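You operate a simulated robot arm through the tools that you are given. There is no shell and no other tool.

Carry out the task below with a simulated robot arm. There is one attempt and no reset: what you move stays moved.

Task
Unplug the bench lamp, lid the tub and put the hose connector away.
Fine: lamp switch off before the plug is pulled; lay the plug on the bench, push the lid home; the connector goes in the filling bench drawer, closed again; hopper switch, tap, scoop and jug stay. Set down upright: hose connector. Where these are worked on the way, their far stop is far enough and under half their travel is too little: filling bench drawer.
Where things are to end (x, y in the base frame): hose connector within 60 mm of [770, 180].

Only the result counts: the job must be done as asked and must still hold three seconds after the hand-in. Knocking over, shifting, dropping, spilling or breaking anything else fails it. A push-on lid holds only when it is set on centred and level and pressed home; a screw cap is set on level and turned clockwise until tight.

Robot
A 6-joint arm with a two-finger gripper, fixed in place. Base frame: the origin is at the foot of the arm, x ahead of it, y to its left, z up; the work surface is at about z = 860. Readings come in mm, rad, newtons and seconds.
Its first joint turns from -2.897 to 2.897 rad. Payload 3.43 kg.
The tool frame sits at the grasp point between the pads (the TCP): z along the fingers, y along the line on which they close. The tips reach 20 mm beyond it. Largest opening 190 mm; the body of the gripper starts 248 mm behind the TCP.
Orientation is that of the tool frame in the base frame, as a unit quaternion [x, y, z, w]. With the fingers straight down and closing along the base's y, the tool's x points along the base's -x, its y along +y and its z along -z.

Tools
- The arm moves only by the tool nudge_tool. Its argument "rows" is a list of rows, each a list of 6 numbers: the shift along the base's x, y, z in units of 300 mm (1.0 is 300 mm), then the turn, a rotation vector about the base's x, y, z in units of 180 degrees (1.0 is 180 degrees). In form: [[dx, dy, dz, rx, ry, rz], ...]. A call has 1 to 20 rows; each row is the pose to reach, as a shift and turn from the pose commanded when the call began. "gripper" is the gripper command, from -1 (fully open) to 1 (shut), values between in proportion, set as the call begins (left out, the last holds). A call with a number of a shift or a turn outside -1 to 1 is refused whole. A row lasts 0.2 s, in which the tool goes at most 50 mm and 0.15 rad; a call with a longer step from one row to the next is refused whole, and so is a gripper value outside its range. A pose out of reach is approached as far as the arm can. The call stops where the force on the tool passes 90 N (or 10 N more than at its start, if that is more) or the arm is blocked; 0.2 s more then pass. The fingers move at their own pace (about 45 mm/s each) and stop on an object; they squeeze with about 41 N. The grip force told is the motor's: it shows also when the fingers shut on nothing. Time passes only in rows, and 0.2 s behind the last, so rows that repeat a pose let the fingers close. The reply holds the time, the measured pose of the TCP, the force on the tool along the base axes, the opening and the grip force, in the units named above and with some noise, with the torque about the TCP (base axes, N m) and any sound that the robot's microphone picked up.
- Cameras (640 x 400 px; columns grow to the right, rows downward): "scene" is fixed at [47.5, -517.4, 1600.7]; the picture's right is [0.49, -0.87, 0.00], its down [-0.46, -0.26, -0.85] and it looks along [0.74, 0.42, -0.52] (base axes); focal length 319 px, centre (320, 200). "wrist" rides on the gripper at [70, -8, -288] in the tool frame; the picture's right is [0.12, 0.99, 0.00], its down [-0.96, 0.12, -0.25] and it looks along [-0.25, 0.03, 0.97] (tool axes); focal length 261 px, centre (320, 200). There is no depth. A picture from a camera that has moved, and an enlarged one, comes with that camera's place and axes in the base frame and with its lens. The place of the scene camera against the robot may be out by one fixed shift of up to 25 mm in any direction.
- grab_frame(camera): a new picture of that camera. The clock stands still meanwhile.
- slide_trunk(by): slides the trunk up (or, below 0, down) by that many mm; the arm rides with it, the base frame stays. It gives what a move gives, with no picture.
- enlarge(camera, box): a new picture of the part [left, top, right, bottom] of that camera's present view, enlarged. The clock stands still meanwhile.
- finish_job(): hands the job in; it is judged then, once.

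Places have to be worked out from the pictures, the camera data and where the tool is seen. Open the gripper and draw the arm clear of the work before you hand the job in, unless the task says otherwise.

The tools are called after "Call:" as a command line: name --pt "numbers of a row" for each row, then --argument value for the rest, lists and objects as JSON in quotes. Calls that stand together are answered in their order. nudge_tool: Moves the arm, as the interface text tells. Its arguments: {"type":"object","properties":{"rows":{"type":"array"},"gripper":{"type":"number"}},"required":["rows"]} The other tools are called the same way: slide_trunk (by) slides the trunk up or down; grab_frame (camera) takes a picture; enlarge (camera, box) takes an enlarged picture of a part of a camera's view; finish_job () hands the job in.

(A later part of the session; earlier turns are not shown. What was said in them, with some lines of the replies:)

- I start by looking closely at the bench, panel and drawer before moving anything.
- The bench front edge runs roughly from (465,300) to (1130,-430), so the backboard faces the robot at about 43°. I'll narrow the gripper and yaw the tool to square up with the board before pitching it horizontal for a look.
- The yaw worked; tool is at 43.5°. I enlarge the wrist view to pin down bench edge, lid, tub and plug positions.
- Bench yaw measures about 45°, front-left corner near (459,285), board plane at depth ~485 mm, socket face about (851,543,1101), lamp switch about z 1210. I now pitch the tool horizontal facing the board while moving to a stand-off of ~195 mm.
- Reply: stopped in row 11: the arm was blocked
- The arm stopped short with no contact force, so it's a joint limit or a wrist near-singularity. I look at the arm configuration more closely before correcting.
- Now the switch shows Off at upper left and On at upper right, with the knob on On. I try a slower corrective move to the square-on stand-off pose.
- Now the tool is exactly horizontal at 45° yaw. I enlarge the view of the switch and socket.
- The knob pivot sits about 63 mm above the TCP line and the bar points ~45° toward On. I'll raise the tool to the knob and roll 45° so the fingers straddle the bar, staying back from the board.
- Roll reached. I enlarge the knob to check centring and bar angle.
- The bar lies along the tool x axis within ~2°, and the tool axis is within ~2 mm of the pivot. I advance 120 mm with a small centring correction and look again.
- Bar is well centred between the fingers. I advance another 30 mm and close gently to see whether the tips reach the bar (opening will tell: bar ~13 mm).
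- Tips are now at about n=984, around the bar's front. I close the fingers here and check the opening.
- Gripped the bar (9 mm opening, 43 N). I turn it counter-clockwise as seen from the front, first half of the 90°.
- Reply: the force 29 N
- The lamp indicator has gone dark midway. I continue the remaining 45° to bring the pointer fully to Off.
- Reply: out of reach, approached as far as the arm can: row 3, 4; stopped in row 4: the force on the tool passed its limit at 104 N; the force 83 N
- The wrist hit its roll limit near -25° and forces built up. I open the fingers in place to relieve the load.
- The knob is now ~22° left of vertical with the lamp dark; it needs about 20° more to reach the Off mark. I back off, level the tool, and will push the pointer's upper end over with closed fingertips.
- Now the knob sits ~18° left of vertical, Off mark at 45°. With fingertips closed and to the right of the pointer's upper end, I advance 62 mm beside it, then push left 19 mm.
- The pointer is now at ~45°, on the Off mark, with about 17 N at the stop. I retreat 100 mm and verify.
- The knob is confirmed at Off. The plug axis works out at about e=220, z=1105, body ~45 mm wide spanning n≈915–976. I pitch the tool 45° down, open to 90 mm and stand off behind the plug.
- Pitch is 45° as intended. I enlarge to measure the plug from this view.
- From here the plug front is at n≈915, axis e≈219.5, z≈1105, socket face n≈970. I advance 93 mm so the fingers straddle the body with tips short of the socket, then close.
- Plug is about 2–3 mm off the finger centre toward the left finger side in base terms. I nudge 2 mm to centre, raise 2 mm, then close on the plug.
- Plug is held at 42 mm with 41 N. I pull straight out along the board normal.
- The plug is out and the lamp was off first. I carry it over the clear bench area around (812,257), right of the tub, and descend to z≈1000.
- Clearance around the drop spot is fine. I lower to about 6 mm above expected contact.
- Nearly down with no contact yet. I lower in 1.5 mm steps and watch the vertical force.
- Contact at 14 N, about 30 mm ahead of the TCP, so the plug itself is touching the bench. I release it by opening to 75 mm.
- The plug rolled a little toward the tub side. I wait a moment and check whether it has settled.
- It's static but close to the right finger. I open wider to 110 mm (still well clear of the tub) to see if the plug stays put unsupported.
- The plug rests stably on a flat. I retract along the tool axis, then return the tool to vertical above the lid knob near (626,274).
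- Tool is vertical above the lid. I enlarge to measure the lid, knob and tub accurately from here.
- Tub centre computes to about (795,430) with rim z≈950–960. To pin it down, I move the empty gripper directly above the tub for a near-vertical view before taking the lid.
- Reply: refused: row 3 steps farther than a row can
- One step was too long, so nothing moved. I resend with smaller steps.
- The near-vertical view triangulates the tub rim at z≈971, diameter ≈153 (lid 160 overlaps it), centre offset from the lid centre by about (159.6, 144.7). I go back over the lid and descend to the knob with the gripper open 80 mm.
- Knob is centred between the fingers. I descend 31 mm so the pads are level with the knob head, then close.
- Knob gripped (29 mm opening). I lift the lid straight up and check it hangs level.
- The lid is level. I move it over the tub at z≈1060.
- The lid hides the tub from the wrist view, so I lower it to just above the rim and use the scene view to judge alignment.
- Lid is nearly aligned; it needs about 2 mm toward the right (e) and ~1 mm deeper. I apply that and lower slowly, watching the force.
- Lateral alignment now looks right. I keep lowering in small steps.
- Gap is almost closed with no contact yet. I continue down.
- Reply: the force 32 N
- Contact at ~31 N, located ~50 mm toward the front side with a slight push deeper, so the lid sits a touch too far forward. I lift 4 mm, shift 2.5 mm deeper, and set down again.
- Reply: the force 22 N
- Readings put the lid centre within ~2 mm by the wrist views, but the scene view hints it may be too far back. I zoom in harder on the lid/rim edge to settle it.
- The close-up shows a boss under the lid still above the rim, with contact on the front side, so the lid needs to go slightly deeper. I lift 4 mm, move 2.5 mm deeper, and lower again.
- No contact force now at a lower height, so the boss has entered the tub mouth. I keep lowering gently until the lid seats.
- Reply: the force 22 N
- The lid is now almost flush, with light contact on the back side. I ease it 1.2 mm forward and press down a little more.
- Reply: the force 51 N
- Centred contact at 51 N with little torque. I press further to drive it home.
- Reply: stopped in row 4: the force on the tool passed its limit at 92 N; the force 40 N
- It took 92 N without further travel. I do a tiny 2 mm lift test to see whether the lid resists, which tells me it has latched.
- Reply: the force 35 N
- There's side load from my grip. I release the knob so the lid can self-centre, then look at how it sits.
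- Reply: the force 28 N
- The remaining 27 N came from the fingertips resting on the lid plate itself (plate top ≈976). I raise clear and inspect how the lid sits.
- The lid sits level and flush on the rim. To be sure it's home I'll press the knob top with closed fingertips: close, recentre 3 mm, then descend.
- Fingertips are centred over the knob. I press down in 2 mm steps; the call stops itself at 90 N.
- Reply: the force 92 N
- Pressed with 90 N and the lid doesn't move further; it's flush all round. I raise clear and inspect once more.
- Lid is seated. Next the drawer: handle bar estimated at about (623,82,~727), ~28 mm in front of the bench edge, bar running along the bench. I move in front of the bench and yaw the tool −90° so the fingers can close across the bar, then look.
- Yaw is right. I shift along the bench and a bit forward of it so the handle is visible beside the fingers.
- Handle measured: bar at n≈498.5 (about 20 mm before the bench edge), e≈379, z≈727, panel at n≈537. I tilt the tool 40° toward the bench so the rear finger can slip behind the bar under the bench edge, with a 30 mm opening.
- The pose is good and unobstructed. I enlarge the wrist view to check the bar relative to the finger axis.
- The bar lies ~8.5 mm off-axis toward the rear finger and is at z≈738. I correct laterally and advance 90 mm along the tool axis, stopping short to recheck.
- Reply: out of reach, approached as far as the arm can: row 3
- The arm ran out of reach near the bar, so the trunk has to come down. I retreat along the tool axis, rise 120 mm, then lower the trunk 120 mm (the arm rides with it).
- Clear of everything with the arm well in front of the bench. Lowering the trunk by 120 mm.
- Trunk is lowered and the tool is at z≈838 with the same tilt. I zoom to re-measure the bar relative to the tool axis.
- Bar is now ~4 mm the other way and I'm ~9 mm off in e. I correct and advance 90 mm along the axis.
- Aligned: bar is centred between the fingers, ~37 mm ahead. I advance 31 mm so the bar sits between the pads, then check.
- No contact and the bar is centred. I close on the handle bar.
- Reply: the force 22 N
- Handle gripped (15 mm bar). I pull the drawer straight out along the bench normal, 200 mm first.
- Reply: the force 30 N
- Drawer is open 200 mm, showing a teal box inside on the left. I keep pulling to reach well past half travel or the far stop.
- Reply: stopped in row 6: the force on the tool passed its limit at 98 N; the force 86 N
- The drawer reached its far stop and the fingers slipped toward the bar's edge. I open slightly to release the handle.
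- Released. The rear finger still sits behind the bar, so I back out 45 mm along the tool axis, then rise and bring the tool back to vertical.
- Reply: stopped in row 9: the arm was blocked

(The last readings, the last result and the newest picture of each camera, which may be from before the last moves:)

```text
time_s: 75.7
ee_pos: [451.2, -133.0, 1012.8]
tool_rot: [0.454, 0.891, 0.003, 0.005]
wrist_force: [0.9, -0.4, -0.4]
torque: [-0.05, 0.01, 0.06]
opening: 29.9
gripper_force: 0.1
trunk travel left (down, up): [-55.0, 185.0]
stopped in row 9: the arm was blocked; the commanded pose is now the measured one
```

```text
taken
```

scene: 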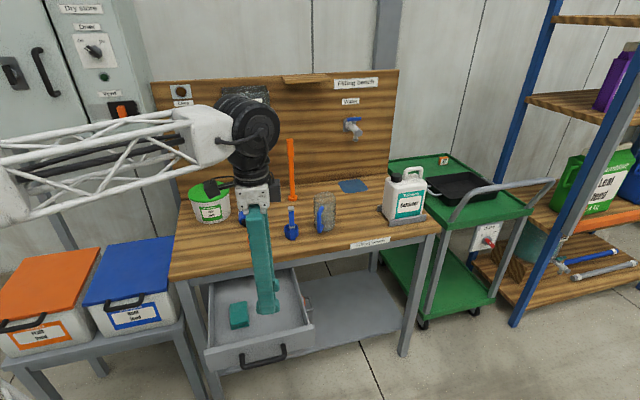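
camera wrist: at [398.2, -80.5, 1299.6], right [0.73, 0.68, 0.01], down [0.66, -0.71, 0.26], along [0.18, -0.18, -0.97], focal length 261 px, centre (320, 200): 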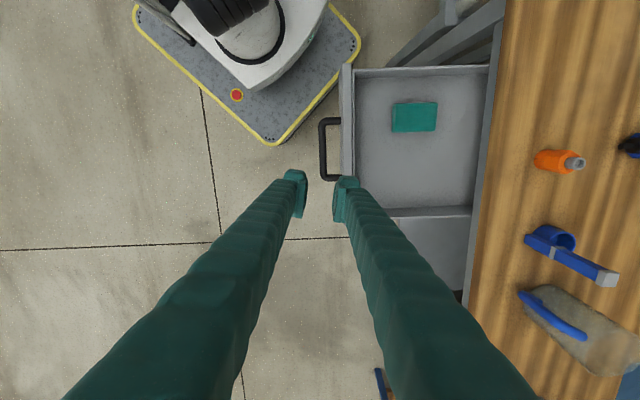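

The wrist lagged at the end but the tool is vertical over the front of the open drawer. I straighten the yaw and move above the drawer's target area to look inside.

Call:
nudge_tool --pt "0.08 0.077 0 0 0.0006 0.008" --pt "0.16 0.155 0 0 0.0012 0.016" --pt "0.25 0.24 0 0 0.0018 0.025" --pt "0.33 0.32 0 0 0.0024 0.034" --pt "0.41 0.4 0 0 0.003 0.042" --pt "0.4923 0.474 0 0 0.0037 0.05"

Call:
grab_frame --camera "wrist"

Call:
enlarge --camera "wrist" --box '[160, 0, 480, 220]'

Call:
enlarge --camera "scene" --box '[180, 220, 340, 380]'

```text
time_s: 77.1
ee_pos: [598.5, 8.7, 1010.2]
tool_rot: [0.383, 0.924, 0.001, 0.0]
wrist_force: [-0.5, 0.2, 0.4]
torque: [0.06, -0.1, 0.01]
opening: 30.0
gripper_force: 0.1
trunk travel left (down, up): [-55.0, 185.0]
```

```text
taken
camera wrist: at [541.5, 52.4, 1298.0], right [0.62, 0.79, 0.0], down [0.76, -0.6, 0.25], along [0.2, -0.15, -0.97], focal length 261 px, centre (320, 200)
```

wrist: 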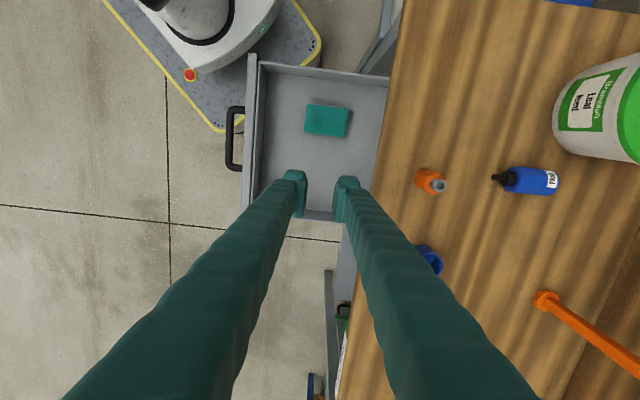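

```text
1.82 times, centred on (320, 110) of wrist
camera zoom: at [541.5, 52.4, 1298.0], right [0.62, 0.79, 0.0], down [0.76, -0.6, 0.25], along [0.2, -0.15, -0.97], focal length 474 px, centre (320, 364)
```

zoom: 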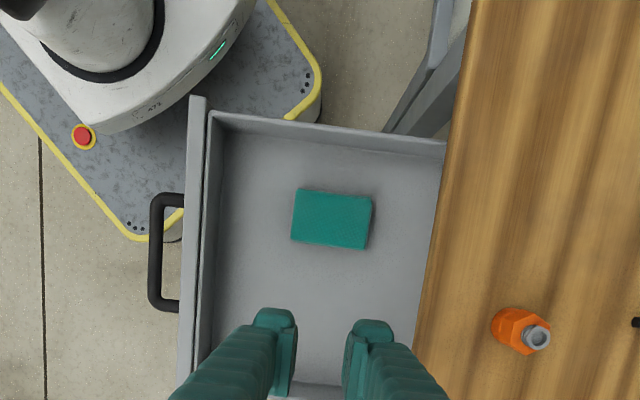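

```text
2.50 times, centred on (260, 300) of scene
camera zoom: at [47.5, -517.4, 1600.7], right [0.49, -0.87, 0.0], down [-0.46, -0.26, -0.85], along [0.74, 0.42, -0.52], focal length 797 px, centre (470, -50)
```

zoom: 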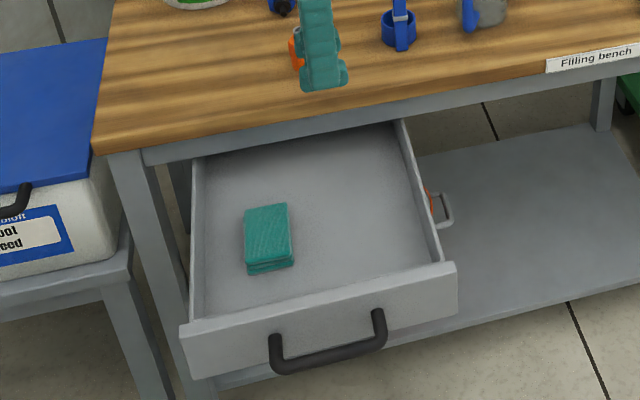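

Drawer is open ~265 mm (handle bar at n≈232). The connector stands at n≈607.5, e≈400, top z≈911. I open the gripper to 70 mm and move above it.

Call:
nudge_tool --pt "0.08 0.0921 0 0 0 0" --pt "0.16 0.1841 0 0 0 0" --pt "0.24 0.2762 0 0 0 0" --pt "0.32 0.3682 0 0 0 0" --pt "0.384 0.4603 0 0 0 0" --pt "0.384 0.4603 -0.1333 0 0 0" --gripper 0.263

Call:
enlarge --camera "wrist" --box '[240, 110, 400, 270]'

Call:
enlarge --camera "scene" --box '[200, 170, 320, 270]'

```text
time_s: 78.5
ee_pos: [712.2, 146.4, 972.3]
tool_rot: [0.382, 0.924, 0.002, 0.001]
wrist_force: [0.4, 0.2, 0.2]
torque: [0.05, -0.03, 0.01]
opening: 70.0
gripper_force: 0.0
trunk travel left (down, up): [-55.0, 185.0]
```

```text
2.50 times, centred on (320, 190) of wrist
camera zoom: at [656.4, 190.2, 1259.4], right [0.62, 0.79, 0.0], down [0.76, -0.6, 0.25], along [0.2, -0.15, -0.97], focal length 652 px, centre (320, 225)
```

zoom: 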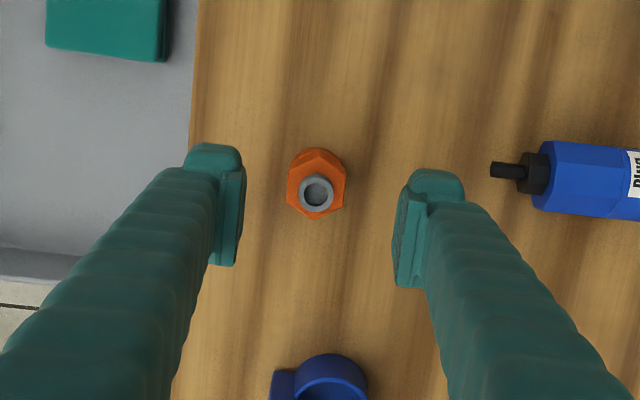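

```text
4.00 times, centred on (260, 220) of scene
camera zoom: at [47.5, -517.4, 1600.7], right [0.49, -0.87, 0.0], down [-0.46, -0.26, -0.85], along [0.74, 0.42, -0.52], focal length 1275 px, centre (560, 120)
```

zoom: 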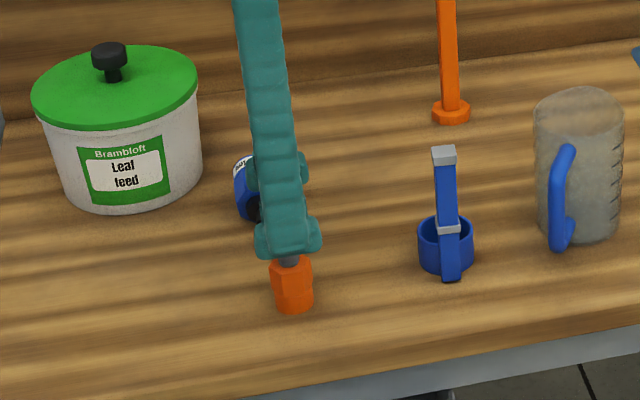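

Connector is within ~2 mm of the finger centre. I apply the small correction and descend so the pads surround the body, then close.

Call:
nudge_tool --pt "0 -0.0064 -0.05 0 0 0" --pt "0 -0.0064 -0.15 0 0 0" --pt "0 -0.0064 -0.24 0 0 0" --pt "0 -0.0064 -0.2933 0 0 0"

Call:
nudge_tool --pt "0 0 0 0 0 0" --pt "0 0 0 0 0 0" --pt "0 0 0 0 0 0" --pt "0 0 0 0 0 0" --gripper 1

Call:
enlarge --camera "wrist" --box '[240, 110, 400, 270]'

Call:
enlarge --camera "scene" --box '[220, 200, 290, 260]'

```text
time_s: 79.5
ee_pos: [713.5, 145.9, 886.1]
tool_rot: [0.383, 0.924, 0.001, 0.0]
wrist_force: [0.0, -0.2, 0.8]
torque: [0.01, -0.04, -0.03]
opening: 69.6
gripper_force: 0.0
trunk travel left (down, up): [-55.0, 185.0]
```

```text
time_s: 80.5
ee_pos: [713.5, 146.5, 885.4]
tool_rot: [0.383, 0.924, 0.002, 0.001]
wrist_force: [0.5, -0.1, 0.6]
torque: [-0.01, 0.0, 0.02]
opening: 31.2
gripper_force: 41.3
trunk travel left (down, up): [-55.0, 185.0]
```

```text
2.50 times, centred on (320, 190) of wrist
camera zoom: at [657.1, 190.0, 1173.3], right [0.62, 0.79, 0.0], down [0.76, -0.6, 0.25], along [0.2, -0.15, -0.97], focal length 652 px, centre (320, 225)
```

zoom: 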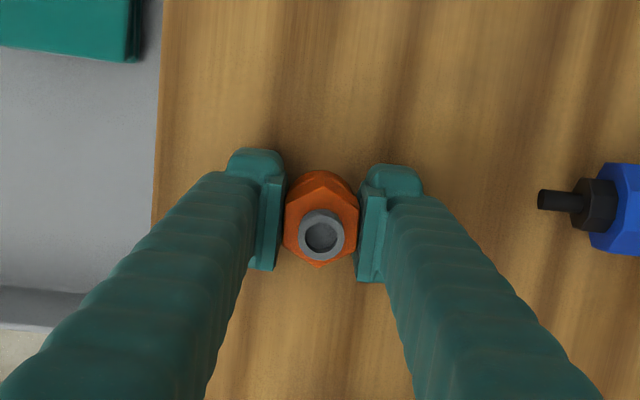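

```text
6.67 times, centred on (255, 230) of scene
camera zoom: at [47.5, -517.4, 1600.7], right [0.49, -0.87, 0.0], down [-0.46, -0.26, -0.85], along [0.74, 0.42, -0.52], focal length 2125 px, centre (753, 0)
```

zoom: 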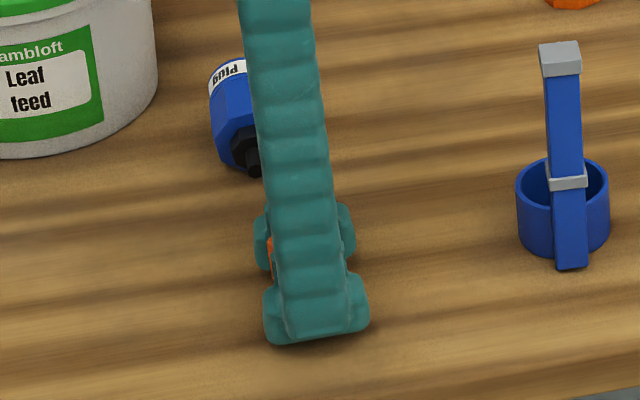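

Connector held on its flats (31 mm, 41 N). I lift it 115 mm and carry it above the drawer target.

Call:
nudge_tool --pt "0 0 0.08 0 0 0" --pt "0 0 0.22 0 0 0" --pt "0 0 0.36 0 0 0" --pt "-0.04 -0.05 0.3833 0 0 0" --pt "-0.12 -0.145 0.3833 0 0 0" --pt "-0.2 -0.24 0.3833 0 0 0" --pt "-0.28 -0.335 0.3833 0 0 0" --pt "-0.36 -0.43 0.3833 0 0 0" --pt "-0.436 -0.5157 0.3833 0 0 0"

Call:
grab_frame --camera "wrist"

Call:
enlarge --camera "scene" --box '[180, 180, 340, 370]'

```text
time_s: 82.5
ee_pos: [583.2, -9.2, 999.5]
tool_rot: [0.382, 0.924, 0.002, 0.001]
wrist_force: [0.5, 0.3, -0.2]
torque: [-0.07, 0.15, 0.01]
opening: 31.3
gripper_force: 40.6
trunk travel left (down, up): [-55.0, 185.0]
```

```text
taken
camera wrist: at [526.5, 34.4, 1287.6], right [0.62, 0.79, 0.0], down [0.76, -0.6, 0.25], along [0.2, -0.15, -0.97], focal length 261 px, centre (320, 200)
```

wrist: 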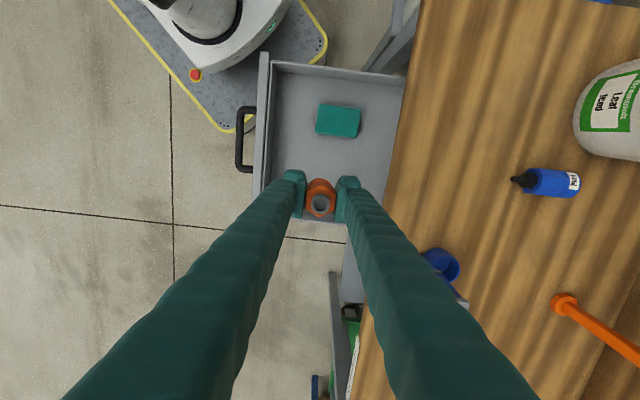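

```text
2.11 times, centred on (260, 275) of scene
camera zoom: at [47.5, -517.4, 1600.7], right [0.49, -0.87, 0.0], down [-0.46, -0.26, -0.85], along [0.74, 0.42, -0.52], focal length 671 px, centre (446, 42)
```

zoom: 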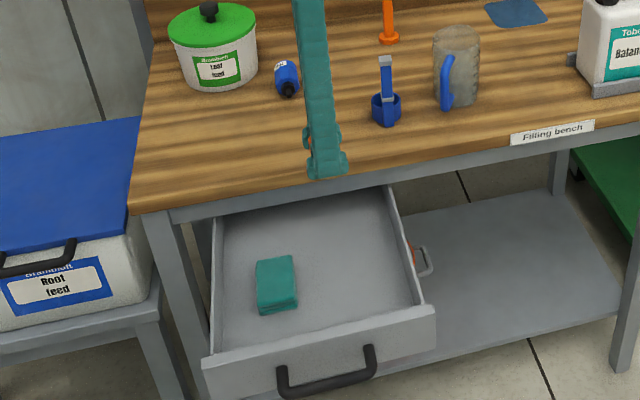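

Position over the drawer is right (n≈405, e≈418). I lower the connector to ~20 mm above the expected floor.

Call:
nudge_tool --pt "0 0 -0.15 0 0 0" --pt "0 0 -0.3 0 0 0" --pt "0 0 -0.45 0 0 0" --pt "0 0 -0.6 0 0 0" --pt "0 0 -0.74 0 0 0" --pt "0 0 -0.84 0 0 0"

Call:
grab_frame --camera "wrist"

Call:
enlarge --camera "scene" --box '[200, 230, 320, 350]'

```text
time_s: 83.9
ee_pos: [581.1, -7.1, 746.9]
tool_rot: [0.383, 0.924, 0.002, 0.0]
wrist_force: [0.1, -0.5, -0.2]
torque: [-0.02, -0.05, 0.02]
opening: 31.0
gripper_force: 40.9
trunk travel left (down, up): [-55.0, 185.0]
```

```text
taken
camera wrist: at [525.2, 35.8, 1035.4], right [0.62, 0.79, 0.0], down [0.76, -0.6, 0.25], along [0.2, -0.15, -0.97], focal length 261 px, centre (320, 200)
```

wrist: 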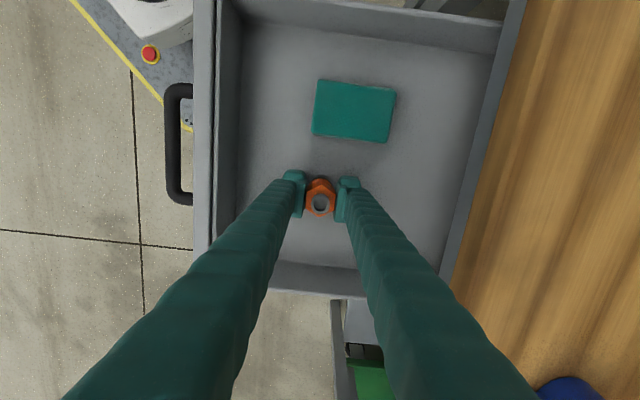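

```text
3.33 times, centred on (260, 290) of scene
camera zoom: at [47.5, -517.4, 1600.7], right [0.49, -0.87, 0.0], down [-0.46, -0.26, -0.85], along [0.74, 0.42, -0.52], focal length 1062 px, centre (520, -100)
```

zoom: 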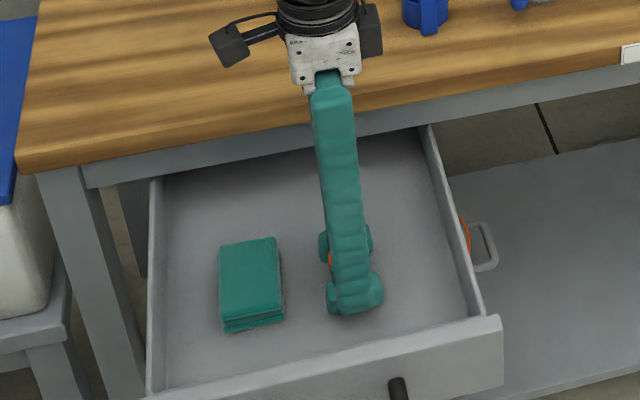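

Clear of the teal box and walls. I lower in small steps, watching for floor contact.

Call:
nudge_tool --pt "0 0 -0.01 0 0 0" --pt "0 0 -0.02 0 0 0" --pt "0 0 -0.03 0 0 0" --pt "0 0 -0.04 0 0 0"

```text
time_s: 84.9
ee_pos: [583.8, -8.6, 735.6]
tool_rot: [0.383, 0.924, 0.002, 0.001]
wrist_force: [0.0, -0.6, -0.9]
torque: [0.0, 0.06, 0.02]
opening: 30.9
gripper_force: 41.7
trunk travel left (down, up): [-55.0, 185.0]
```

No contact yet at z≈735.6. I continue in 2 mm steps.

Call:
nudge_tool --pt "0 0 -0.0067 0 0 0" --pt "0 0 -0.0133 0 0 0" --pt "0 0 -0.02 0 0 0"

```text
time_s: 85.7
ee_pos: [581.9, -8.4, 731.5]
tool_rot: [0.382, 0.924, 0.002, 0.003]
wrist_force: [-2.9, 3.3, 33.2]
torque: [0.12, 0.16, 0.01]
opening: 30.8
gripper_force: 40.9
trunk travel left (down, up): [-55.0, 185.0]
```

Floor contact (33 N). I relieve about 1 mm and open the fingers to release the connector upright.

Call:
nudge_tool --pt "0 0 0.0035 0 0 0"

Call:
nudge_tool --pt "0 0 0 0 0 0" --pt "0 0 0 0 0 0" --pt "0 0 0 0 0 0" --gripper 0.37

Call:
grab_frame --camera "wrist"

Call:
enlarge --camera "wrist" --box '[240, 110, 400, 270]'

```text
time_s: 86.1
ee_pos: [582.8, -8.7, 731.4]
tool_rot: [0.383, 0.924, 0.002, 0.002]
wrist_force: [1.3, -0.4, 30.0]
torque: [0.04, 0.0, 0.01]
opening: 31.0
gripper_force: 40.7
trunk travel left (down, up): [-55.0, 185.0]
```

```text
time_s: 86.9
ee_pos: [581.4, -8.8, 730.3]
tool_rot: [0.382, 0.924, 0.002, 0.001]
wrist_force: [0.6, 0.0, 0.3]
torque: [0.0, -0.01, 0.0]
opening: 59.9
gripper_force: 0.0
trunk travel left (down, up): [-55.0, 185.0]
```

```text
taken
camera wrist: at [525.5, 34.5, 1018.3], right [0.62, 0.79, 0.0], down [0.76, -0.6, 0.25], along [0.2, -0.15, -0.97], focal length 261 px, centre (320, 200)
```

wrist: 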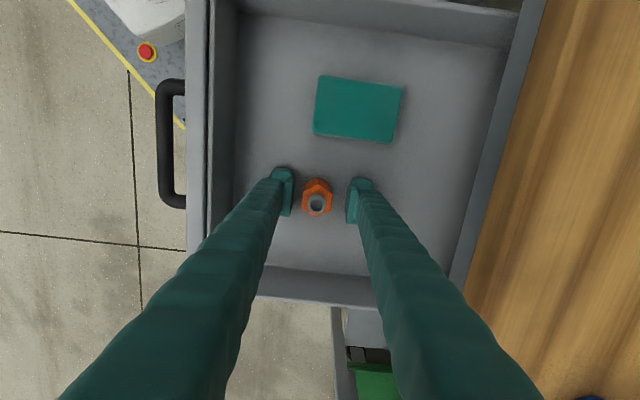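

```text
2.50 times, centred on (320, 190) of wrist
camera zoom: at [525.5, 34.5, 1018.3], right [0.62, 0.79, 0.0], down [0.76, -0.6, 0.25], along [0.2, -0.15, -0.97], focal length 652 px, centre (320, 225)
```

zoom: 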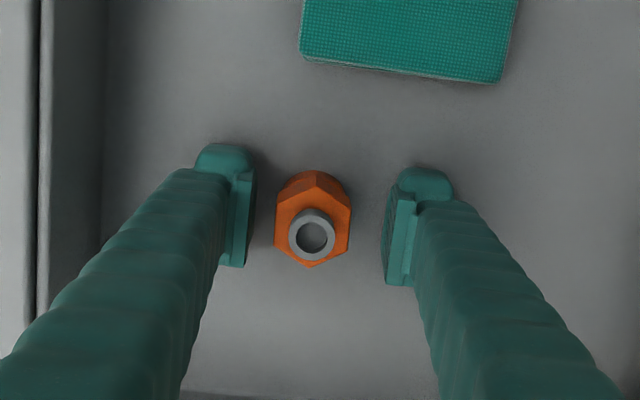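

Connector stands upright in the drawer, clear of the teal box. I rise straight out before moving around to the handle front.

Call:
nudge_tool --pt "0 0 0.05 0 0 0" --pt "0 0 0.17 0 0 0" --pt "0 0 0.32 0 0 0" --pt "0 0 0.48 0 0 0" --pt "0 0 0.64 0 0 0" --pt "0 0 0.79 0 0 0" --pt "0 0 0.9 0 0 0"

Call:
nudge_tool --pt "-0.077 -0.056 0 0 0 0" --pt "-0.153 -0.111 0 0 0 0" --pt "-0.23 -0.167 0 0 0 0" --pt "-0.307 -0.223 0 0 0 0" --pt "-0.383 -0.278 0 0 0 0" --pt "-0.46 -0.334 0 0 0 0" --pt "-0.537 -0.39 0 0 0 0" --pt "-0.613 -0.445 0 0 0 0" --gripper 1

Call:
grab_frame --camera "wrist"

Call:
grab_frame --camera "scene"

```text
time_s: 88.5
ee_pos: [584.8, -9.1, 1002.3]
tool_rot: [0.382, 0.924, 0.002, 0.001]
wrist_force: [0.3, 0.4, -0.4]
torque: [0.01, 0.04, -0.03]
opening: 59.6
gripper_force: 0.0
trunk travel left (down, up): [-55.0, 185.0]
```

```text
time_s: 90.3
ee_pos: [396.4, -141.8, 1001.7]
tool_rot: [0.382, 0.924, 0.002, 0.001]
wrist_force: [0.7, 0.0, -0.6]
torque: [0.0, 0.1, -0.05]
opening: 0.0
gripper_force: 34.4
trunk travel left (down, up): [-55.0, 185.0]
```

```text
taken
camera wrist: at [340.5, -98.1, 1289.5], right [0.62, 0.79, 0.0], down [0.76, -0.6, 0.25], along [0.2, -0.15, -0.97], focal length 261 px, centre (320, 200)
```

wrist: 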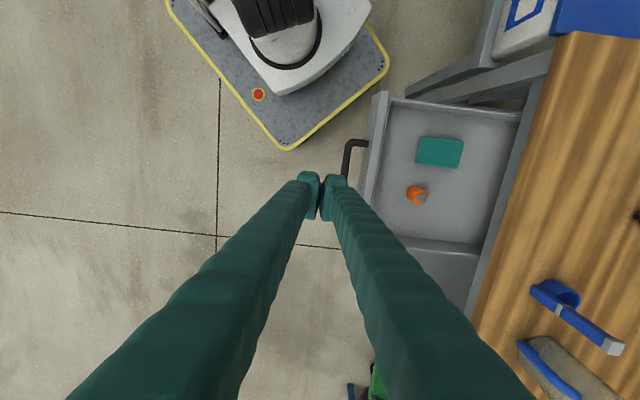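

```text
taken
```

scene: 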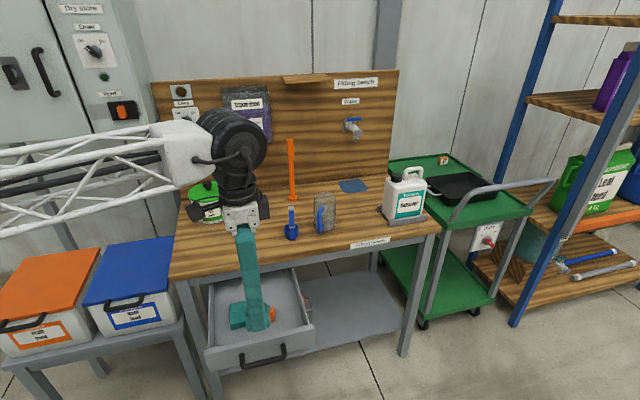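

Tool is ~30 mm in front of the handle bar, fingers closed. I descend to bar height.

Call:
nudge_tool --pt "0 0 -0.14 0 0 0" --pt "0 0 -0.28 0 0 0" --pt "0 0 -0.42 0 0 0" --pt "0 0 -0.56 0 0 0" --pt "0 0 -0.7 0 0 0" --pt "0 0 -0.82 0 0 0" --pt "0 0 -0.889 0 0 0"

Call:
grab_frame --camera "wrist"

Call:
enlarge --camera "scene" --box '[180, 230, 340, 390]'

```text
time_s: 91.9
ee_pos: [397.6, -140.1, 736.7]
tool_rot: [0.383, 0.924, 0.002, 0.001]
wrist_force: [-0.6, -0.2, 0.4]
torque: [-0.01, -0.02, 0.01]
opening: 0.1
gripper_force: 34.3
trunk travel left (down, up): [-55.0, 185.0]
```

```text
taken
camera wrist: at [341.2, -96.3, 1024.2], right [0.62, 0.79, 0.0], down [0.76, -0.6, 0.25], along [0.2, -0.15, -0.97], focal length 261 px, centre (320, 200)
```

wrist: 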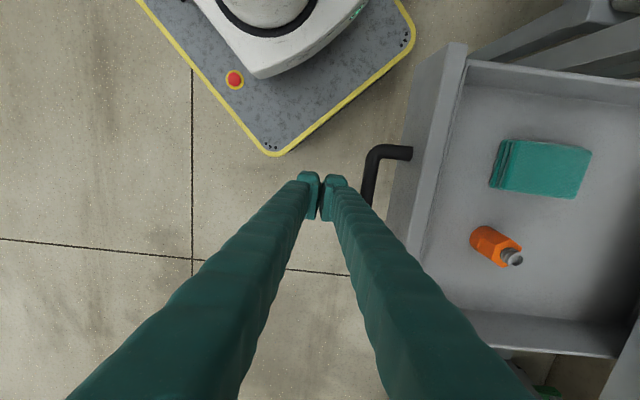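

```text
2.50 times, centred on (260, 310) of scene
camera zoom: at [47.5, -517.4, 1600.7], right [0.49, -0.87, 0.0], down [-0.46, -0.26, -0.85], along [0.74, 0.42, -0.52], focal length 797 px, centre (470, -75)
```

zoom: 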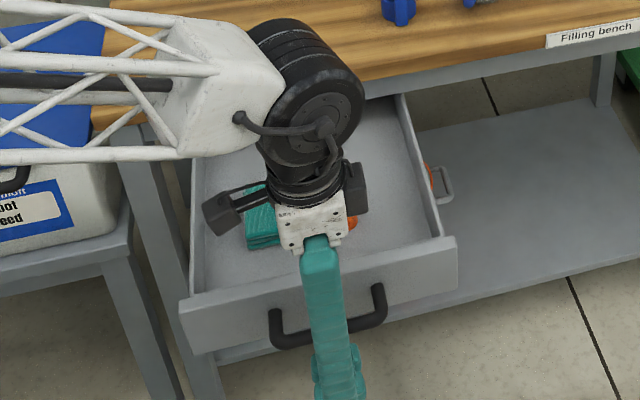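

In front of the bar at the right height. I push gently along the bench normal, slow at contact so the connector isn't jolted.

Call:
nudge_tool --pt "0.0236 0.0236 0 0 0 0" --pt "0.0424 0.0424 0 0 0 0" --pt "0.0519 0.0519 0 0 0 0" --pt "0.059 0.059 0 0 0 0" --pt "0.066 0.066 0 0 0 0" --pt "0.0731 0.0731 0 0 0 0" --pt "0.0813 0.0813 0 0 0 0" --pt "0.0919 0.0919 0 0 0 0" --pt "0.1037 0.1037 0 0 0 0" --pt "0.1178 0.1178 0 0 0 0"

Call:
grab_frame --camera "wrist"

```text
time_s: 94.1
ee_pos: [433.8, -107.3, 734.2]
tool_rot: [0.383, 0.924, 0.002, 0.0]
wrist_force: [0.4, -0.3, -0.2]
torque: [0.02, 0.0, 0.01]
opening: 0.0
gripper_force: 34.7
trunk travel left (down, up): [-55.0, 185.0]
```

```text
taken
camera wrist: at [377.9, -63.4, 1022.3], right [0.62, 0.79, 0.0], down [0.76, -0.6, 0.25], along [0.2, -0.15, -0.97], focal length 261 px, centre (320, 200)
```

wrist: 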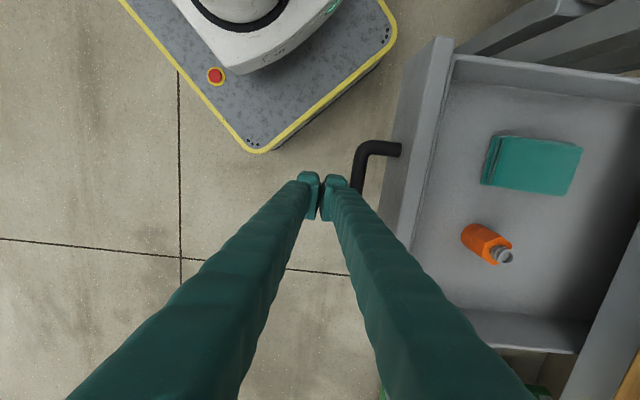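

The drawer is moving (bar now n≈268) and the connector still stands. I continue at a steady 10 mm per row.

Call:
nudge_tool --pt "0.0165 0.0165 0 0 0 0" --pt "0.0354 0.0354 0 0 0 0" --pt "0.0566 0.0566 0 0 0 0" --pt "0.0801 0.0801 0 0 0 0" --pt "0.1037 0.1037 0 0 0 0" --pt "0.1273 0.1273 0 0 0 0" --pt "0.1509 0.1509 0 0 0 0" --pt "0.1744 0.1744 0 0 0 0" --pt "0.198 0.198 0 0 0 0" --pt "0.2216 0.2216 0 0 0 0" --pt "0.2451 0.2451 0 0 0 0" --pt "0.2687 0.2687 0 0 0 0" --pt "0.2923 0.2923 0 0 0 0" --pt "0.3158 0.3158 0 0 0 0" --pt "0.337 0.337 0 0 0 0" --pt "0.3559 0.3559 0 0 0 0" --pt "0.37 0.37 0 0 0 0" --pt "0.3795 0.3795 0 0 0 0"

Call:
grab_frame --camera "wrist"

Call:
grab_frame --camera "scene"

```text
time_s: 97.9
ee_pos: [548.7, 6.7, 734.4]
tool_rot: [0.383, 0.924, 0.001, 0.0]
wrist_force: [-0.1, 0.4, -0.4]
torque: [-0.01, 0.0, 0.0]
opening: 0.1
gripper_force: 34.1
trunk travel left (down, up): [-55.0, 185.0]
```

```text
taken
camera wrist: at [491.8, 50.0, 1022.4], right [0.62, 0.79, 0.0], down [0.76, -0.6, 0.25], along [0.2, -0.15, -0.97], focal length 261 px, centre (320, 200)
```

wrist: 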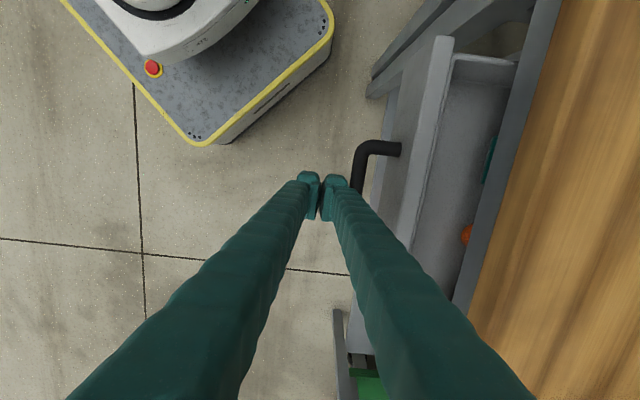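

```text
taken
```

scene: 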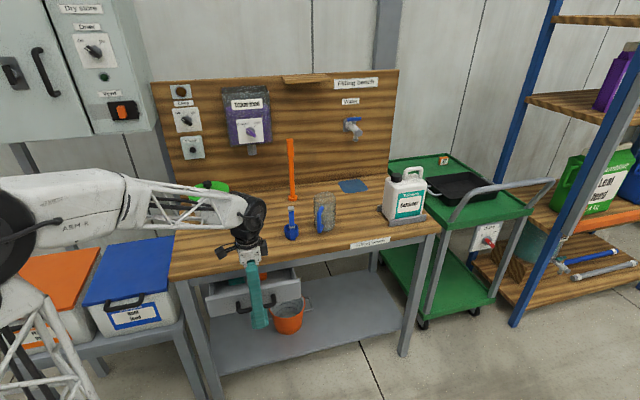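

About 67 mm remain. I continue, slowing toward the end.

Call:
nudge_tool --pt "0.0118 0.0118 0 0 0 0" --pt "0.0259 0.0259 0 0 0 0" --pt "0.0424 0.0424 0 0 0 0" --pt "0.0613 0.0613 0 0 0 0" --pt "0.0801 0.0801 0 0 0 0" --pt "0.099 0.099 0 0 0 0" --pt "0.1155 0.1155 0 0 0 0" --pt "0.1296 0.1296 0 0 0 0" --pt "0.139 0.139 0 0 0 0" --pt "0.1461 0.1461 0 0 0 0" --pt "0.1532 0.1532 0 0 0 0"

Call:
grab_frame --camera "wrist"

Call:
enlarge --camera "scene" --box '[160, 230, 320, 350]'

```text
time_s: 100.3
ee_pos: [593.4, 53.0, 734.8]
tool_rot: [0.383, 0.924, 0.001, 0.002]
wrist_force: [0.2, -0.9, 1.3]
torque: [-0.02, -0.03, -0.01]
opening: 0.0
gripper_force: 34.2
trunk travel left (down, up): [-55.0, 185.0]
```

```text
taken
camera wrist: at [537.1, 96.9, 1022.0], right [0.62, 0.79, 0.0], down [0.76, -0.6, 0.25], along [0.2, -0.15, -0.97], focal length 261 px, centre (320, 200)
```

wrist: 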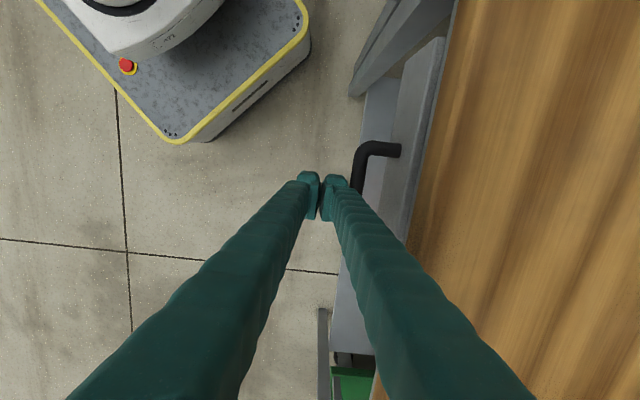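

```text
3.33 times, centred on (240, 290) of scene
camera zoom: at [47.5, -517.4, 1600.7], right [0.49, -0.87, 0.0], down [-0.46, -0.26, -0.85], along [0.74, 0.42, -0.52], focal length 1062 px, centre (587, -100)
```

zoom: 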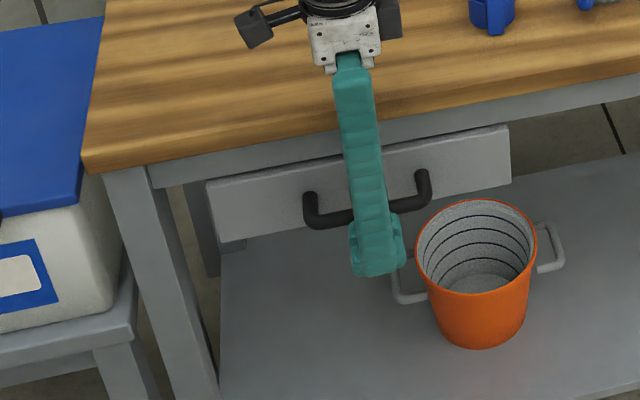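

Nearly closed. I push the last few millimetres in 1.5 mm steps until it meets the stop.

Call:
nudge_tool --pt "0.0035 0.0035 0 0 0 0" --pt "0.007 0.007 0 0 0 0" --pt "0.0106 0.0106 0 0 0 0" --pt "0.0141 0.0141 0 0 0 0"

Call:
enlarge --camera "scene" --box '[160, 230, 320, 350]'

```text
time_s: 101.3
ee_pos: [594.8, 55.2, 733.8]
tool_rot: [0.383, 0.924, 0.0, -0.001]
wrist_force: [-43.3, -50.0, 8.6]
torque: [0.25, -0.27, -0.86]
opening: 0.0
gripper_force: 34.1
trunk travel left (down, up): [-55.0, 185.0]
```

```text
3.33 times, centred on (240, 290) of scene
camera zoom: at [47.5, -517.4, 1600.7], right [0.49, -0.87, 0.0], down [-0.46, -0.26, -0.85], along [0.74, 0.42, -0.52], focal length 1062 px, centre (587, -100)
```

zoom: 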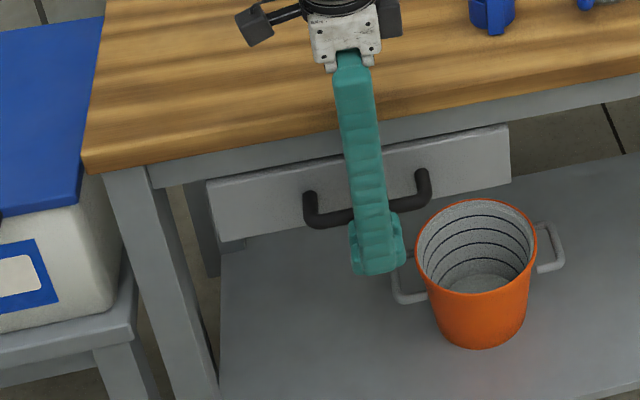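

Solid stop at ~66 N and the panel is exactly where it was initially: drawer closed. I back off and rise clear.

Call:
nudge_tool --pt "-0.012 -0.012 0 0 0 0" --pt "-0.05 -0.05 0 0 0 0" --pt "-0.13 -0.13 0 0 0 0" --pt "-0.2 -0.2 0.05 0 0 0" --pt "-0.22 -0.22 0.19 0 0 0" --pt "-0.22 -0.22 0.34 0 0 0" --pt "-0.22 -0.22 0.49 0 0 0" --pt "-0.22 -0.22 0.64 0 0 0" --pt "-0.22 -0.22 0.79 0 0 0" --pt "-0.22 -0.22 0.94 0 0 0" --pt "-0.22 -0.22 1.0 0 0 0"

Call:
grab_frame --camera "wrist"

Call:
grab_frame --camera "scene"

```text
time_s: 103.7
ee_pos: [530.3, -8.5, 1036.0]
tool_rot: [0.383, 0.924, 0.002, 0.001]
wrist_force: [-0.6, -1.0, 1.0]
torque: [0.02, 0.04, 0.01]
opening: 0.0
gripper_force: 34.0
trunk travel left (down, up): [-55.0, 185.0]
```

```text
taken
camera wrist: at [473.5, 34.3, 1323.0], right [0.62, 0.79, 0.0], down [0.76, -0.6, 0.25], along [0.2, -0.15, -0.97], focal length 261 px, centre (320, 200)
```

wrist: 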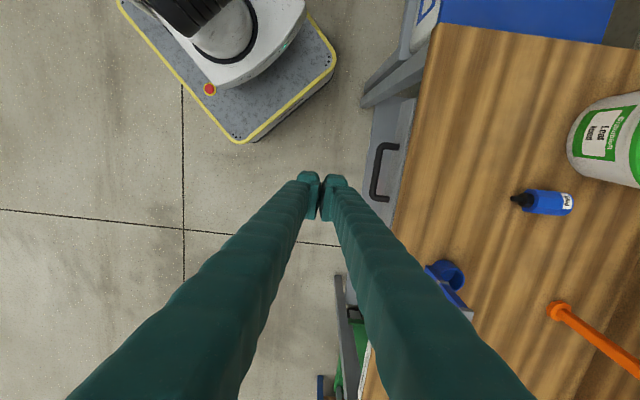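

```text
taken
```

scene: 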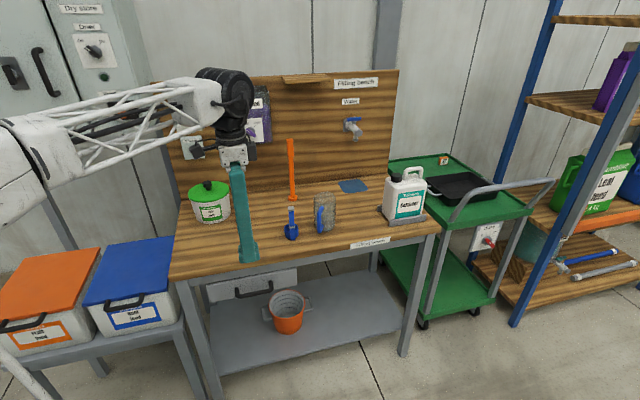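

Handle bar is back at n≈498.8, so the drawer stays closed. I open the gripper and draw the arm up and away from the bench.

Call:
nudge_tool --pt "-0.05 -0.05 0.1 0 0 0" --pt "-0.1 -0.1 0.22 0 0 0" --pt "-0.15 -0.15 0.34 0 0 0" --pt "-0.2 -0.2 0.46 0 0 0" --pt "-0.22 -0.22 0.58 0 0 0" --pt "-0.22 -0.22 0.65 0 0 0" --gripper 0.1

Call:
grab_frame --camera "scene"

Call:
enlarge --camera "scene" --box '[150, 70, 310, 250]'

Call:
grab_frame --camera "wrist"

```text
time_s: 105.1
ee_pos: [463.7, -76.2, 1227.7]
tool_rot: [0.383, 0.924, 0.001, 0.001]
wrist_force: [0.2, -1.1, 0.3]
torque: [0.01, -0.05, 0.01]
opening: 85.6
gripper_force: 0.0
trunk travel left (down, up): [-55.0, 185.0]
```

```text
taken
```

scene: 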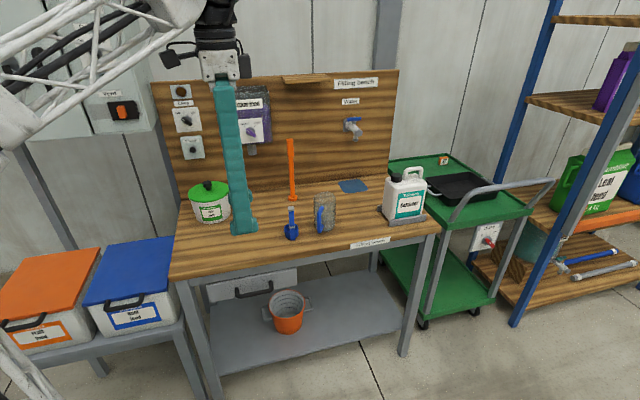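

```text
2.22 times, centred on (230, 160) of scene
camera zoom: at [47.5, -517.4, 1600.7], right [0.49, -0.87, 0.0], down [-0.46, -0.26, -0.85], along [0.74, 0.42, -0.52], focal length 708 px, centre (520, 289)
```

zoom: 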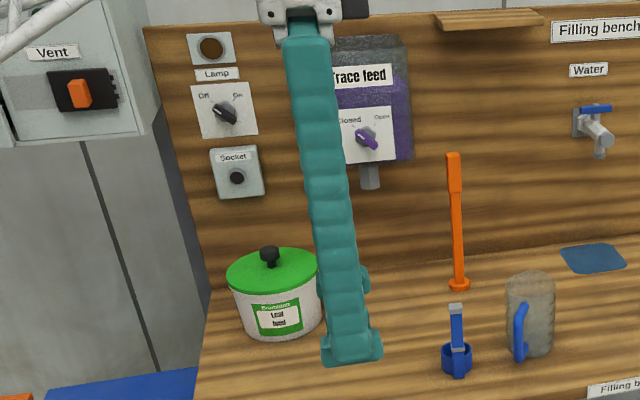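

```text
taken
camera wrist: at [407.4, -32.7, 1515.6], right [0.62, 0.79, 0.0], down [0.76, -0.6, 0.25], along [0.2, -0.15, -0.97], focal length 261 px, centre (320, 200)
```

wrist: 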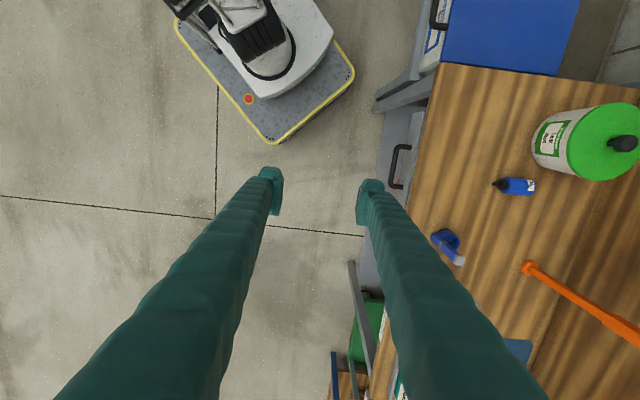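

Everything looks in place: lamp off, plug on the bench, lid on, drawer shut. One last close look at the lid and plug before handing in.

Call:
enlarge --camera "scene" --box '[180, 170, 260, 240]'

Call:
enlarge --camera "scene" --box '[160, 230, 320, 350]'

Call:
enlarge --camera "wrist" --box '[380, 80, 640, 280]'

```text
5.71 times, centred on (220, 205) of scene
camera zoom: at [47.5, -517.4, 1600.7], right [0.49, -0.87, 0.0], down [-0.46, -0.26, -0.85], along [0.74, 0.42, -0.52], focal length 1821 px, centre (891, 171)
```

zoom: 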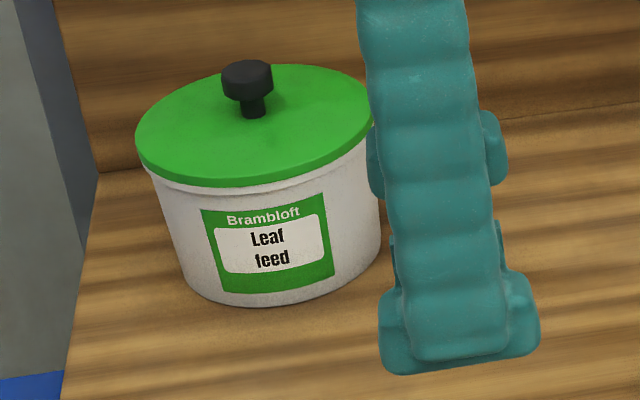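

```text
3.33 times, centred on (240, 290) of scene
camera zoom: at [47.5, -517.4, 1600.7], right [0.49, -0.87, 0.0], down [-0.46, -0.26, -0.85], along [0.74, 0.42, -0.52], focal length 1062 px, centre (587, -100)
```

zoom: 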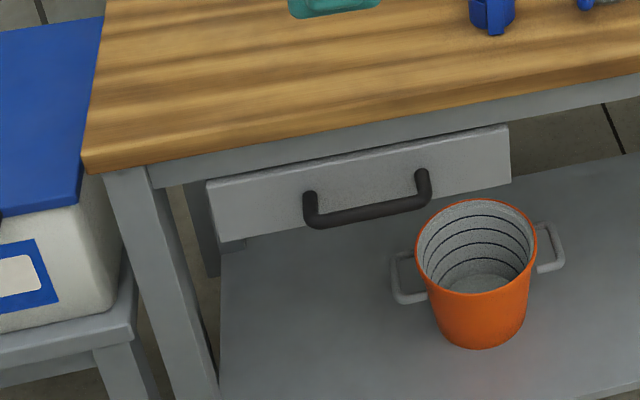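

```text
2.00 times, centred on (510, 180) of wrist
camera zoom: at [407.4, -32.7, 1515.6], right [0.62, 0.79, 0.0], down [0.76, -0.6, 0.25], along [0.2, -0.15, -0.97], focal length 521 px, centre (-60, 240)
```

zoom: 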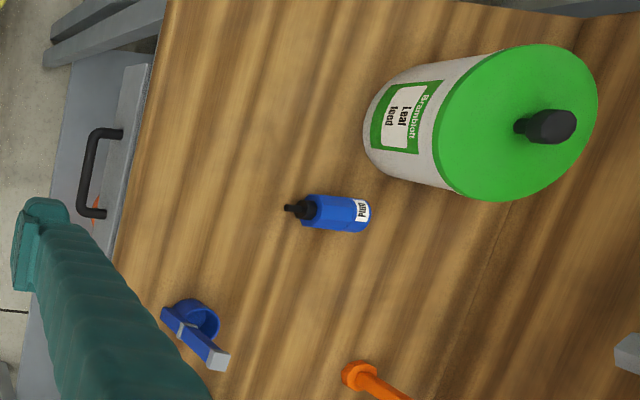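

The last pictures show every part of the job done. The lid is flush and level, the plug is lying on the bench, and the lamp switch is at Off. The drawer is shut with the connector inside, and the hopper switch, tap, scoop and jug look untouched. The arm is clear and the gripper is open, so I hand in.

Call:
finish_job

```text
The job is handed in.
```

I've handed the job in. All three parts are done, though two things I could only judge indirectly.

- **Lamp and plug:** I turned the lamp switch to Off and the indicator went dark before I pulled the plug. The plug is lying on the bench to the right of the tub.
- **Tub lid:** the lid is centred and level, and I pressed it down with about 90 N until it stopped moving. I heard no click, so I'm judging that it is home from how flush it sits.
- **Hose connector:** I set it upright in the filling bench drawer. By my measurements it is at about (767, 180), within a few millimetres of the target. I opened the drawer to its far stop and then pushed it fully shut.
    - I pushed slowly so the connector wouldn't topple. I couldn't see it once the drawer closed, so its final upright position isn't confirmed by picture.

In the last pictures the hopper switch, tap, scoop and jug look untouched. The arm is clear of the bench with the gripper open, and I left the trunk 120 mm lower than it started.
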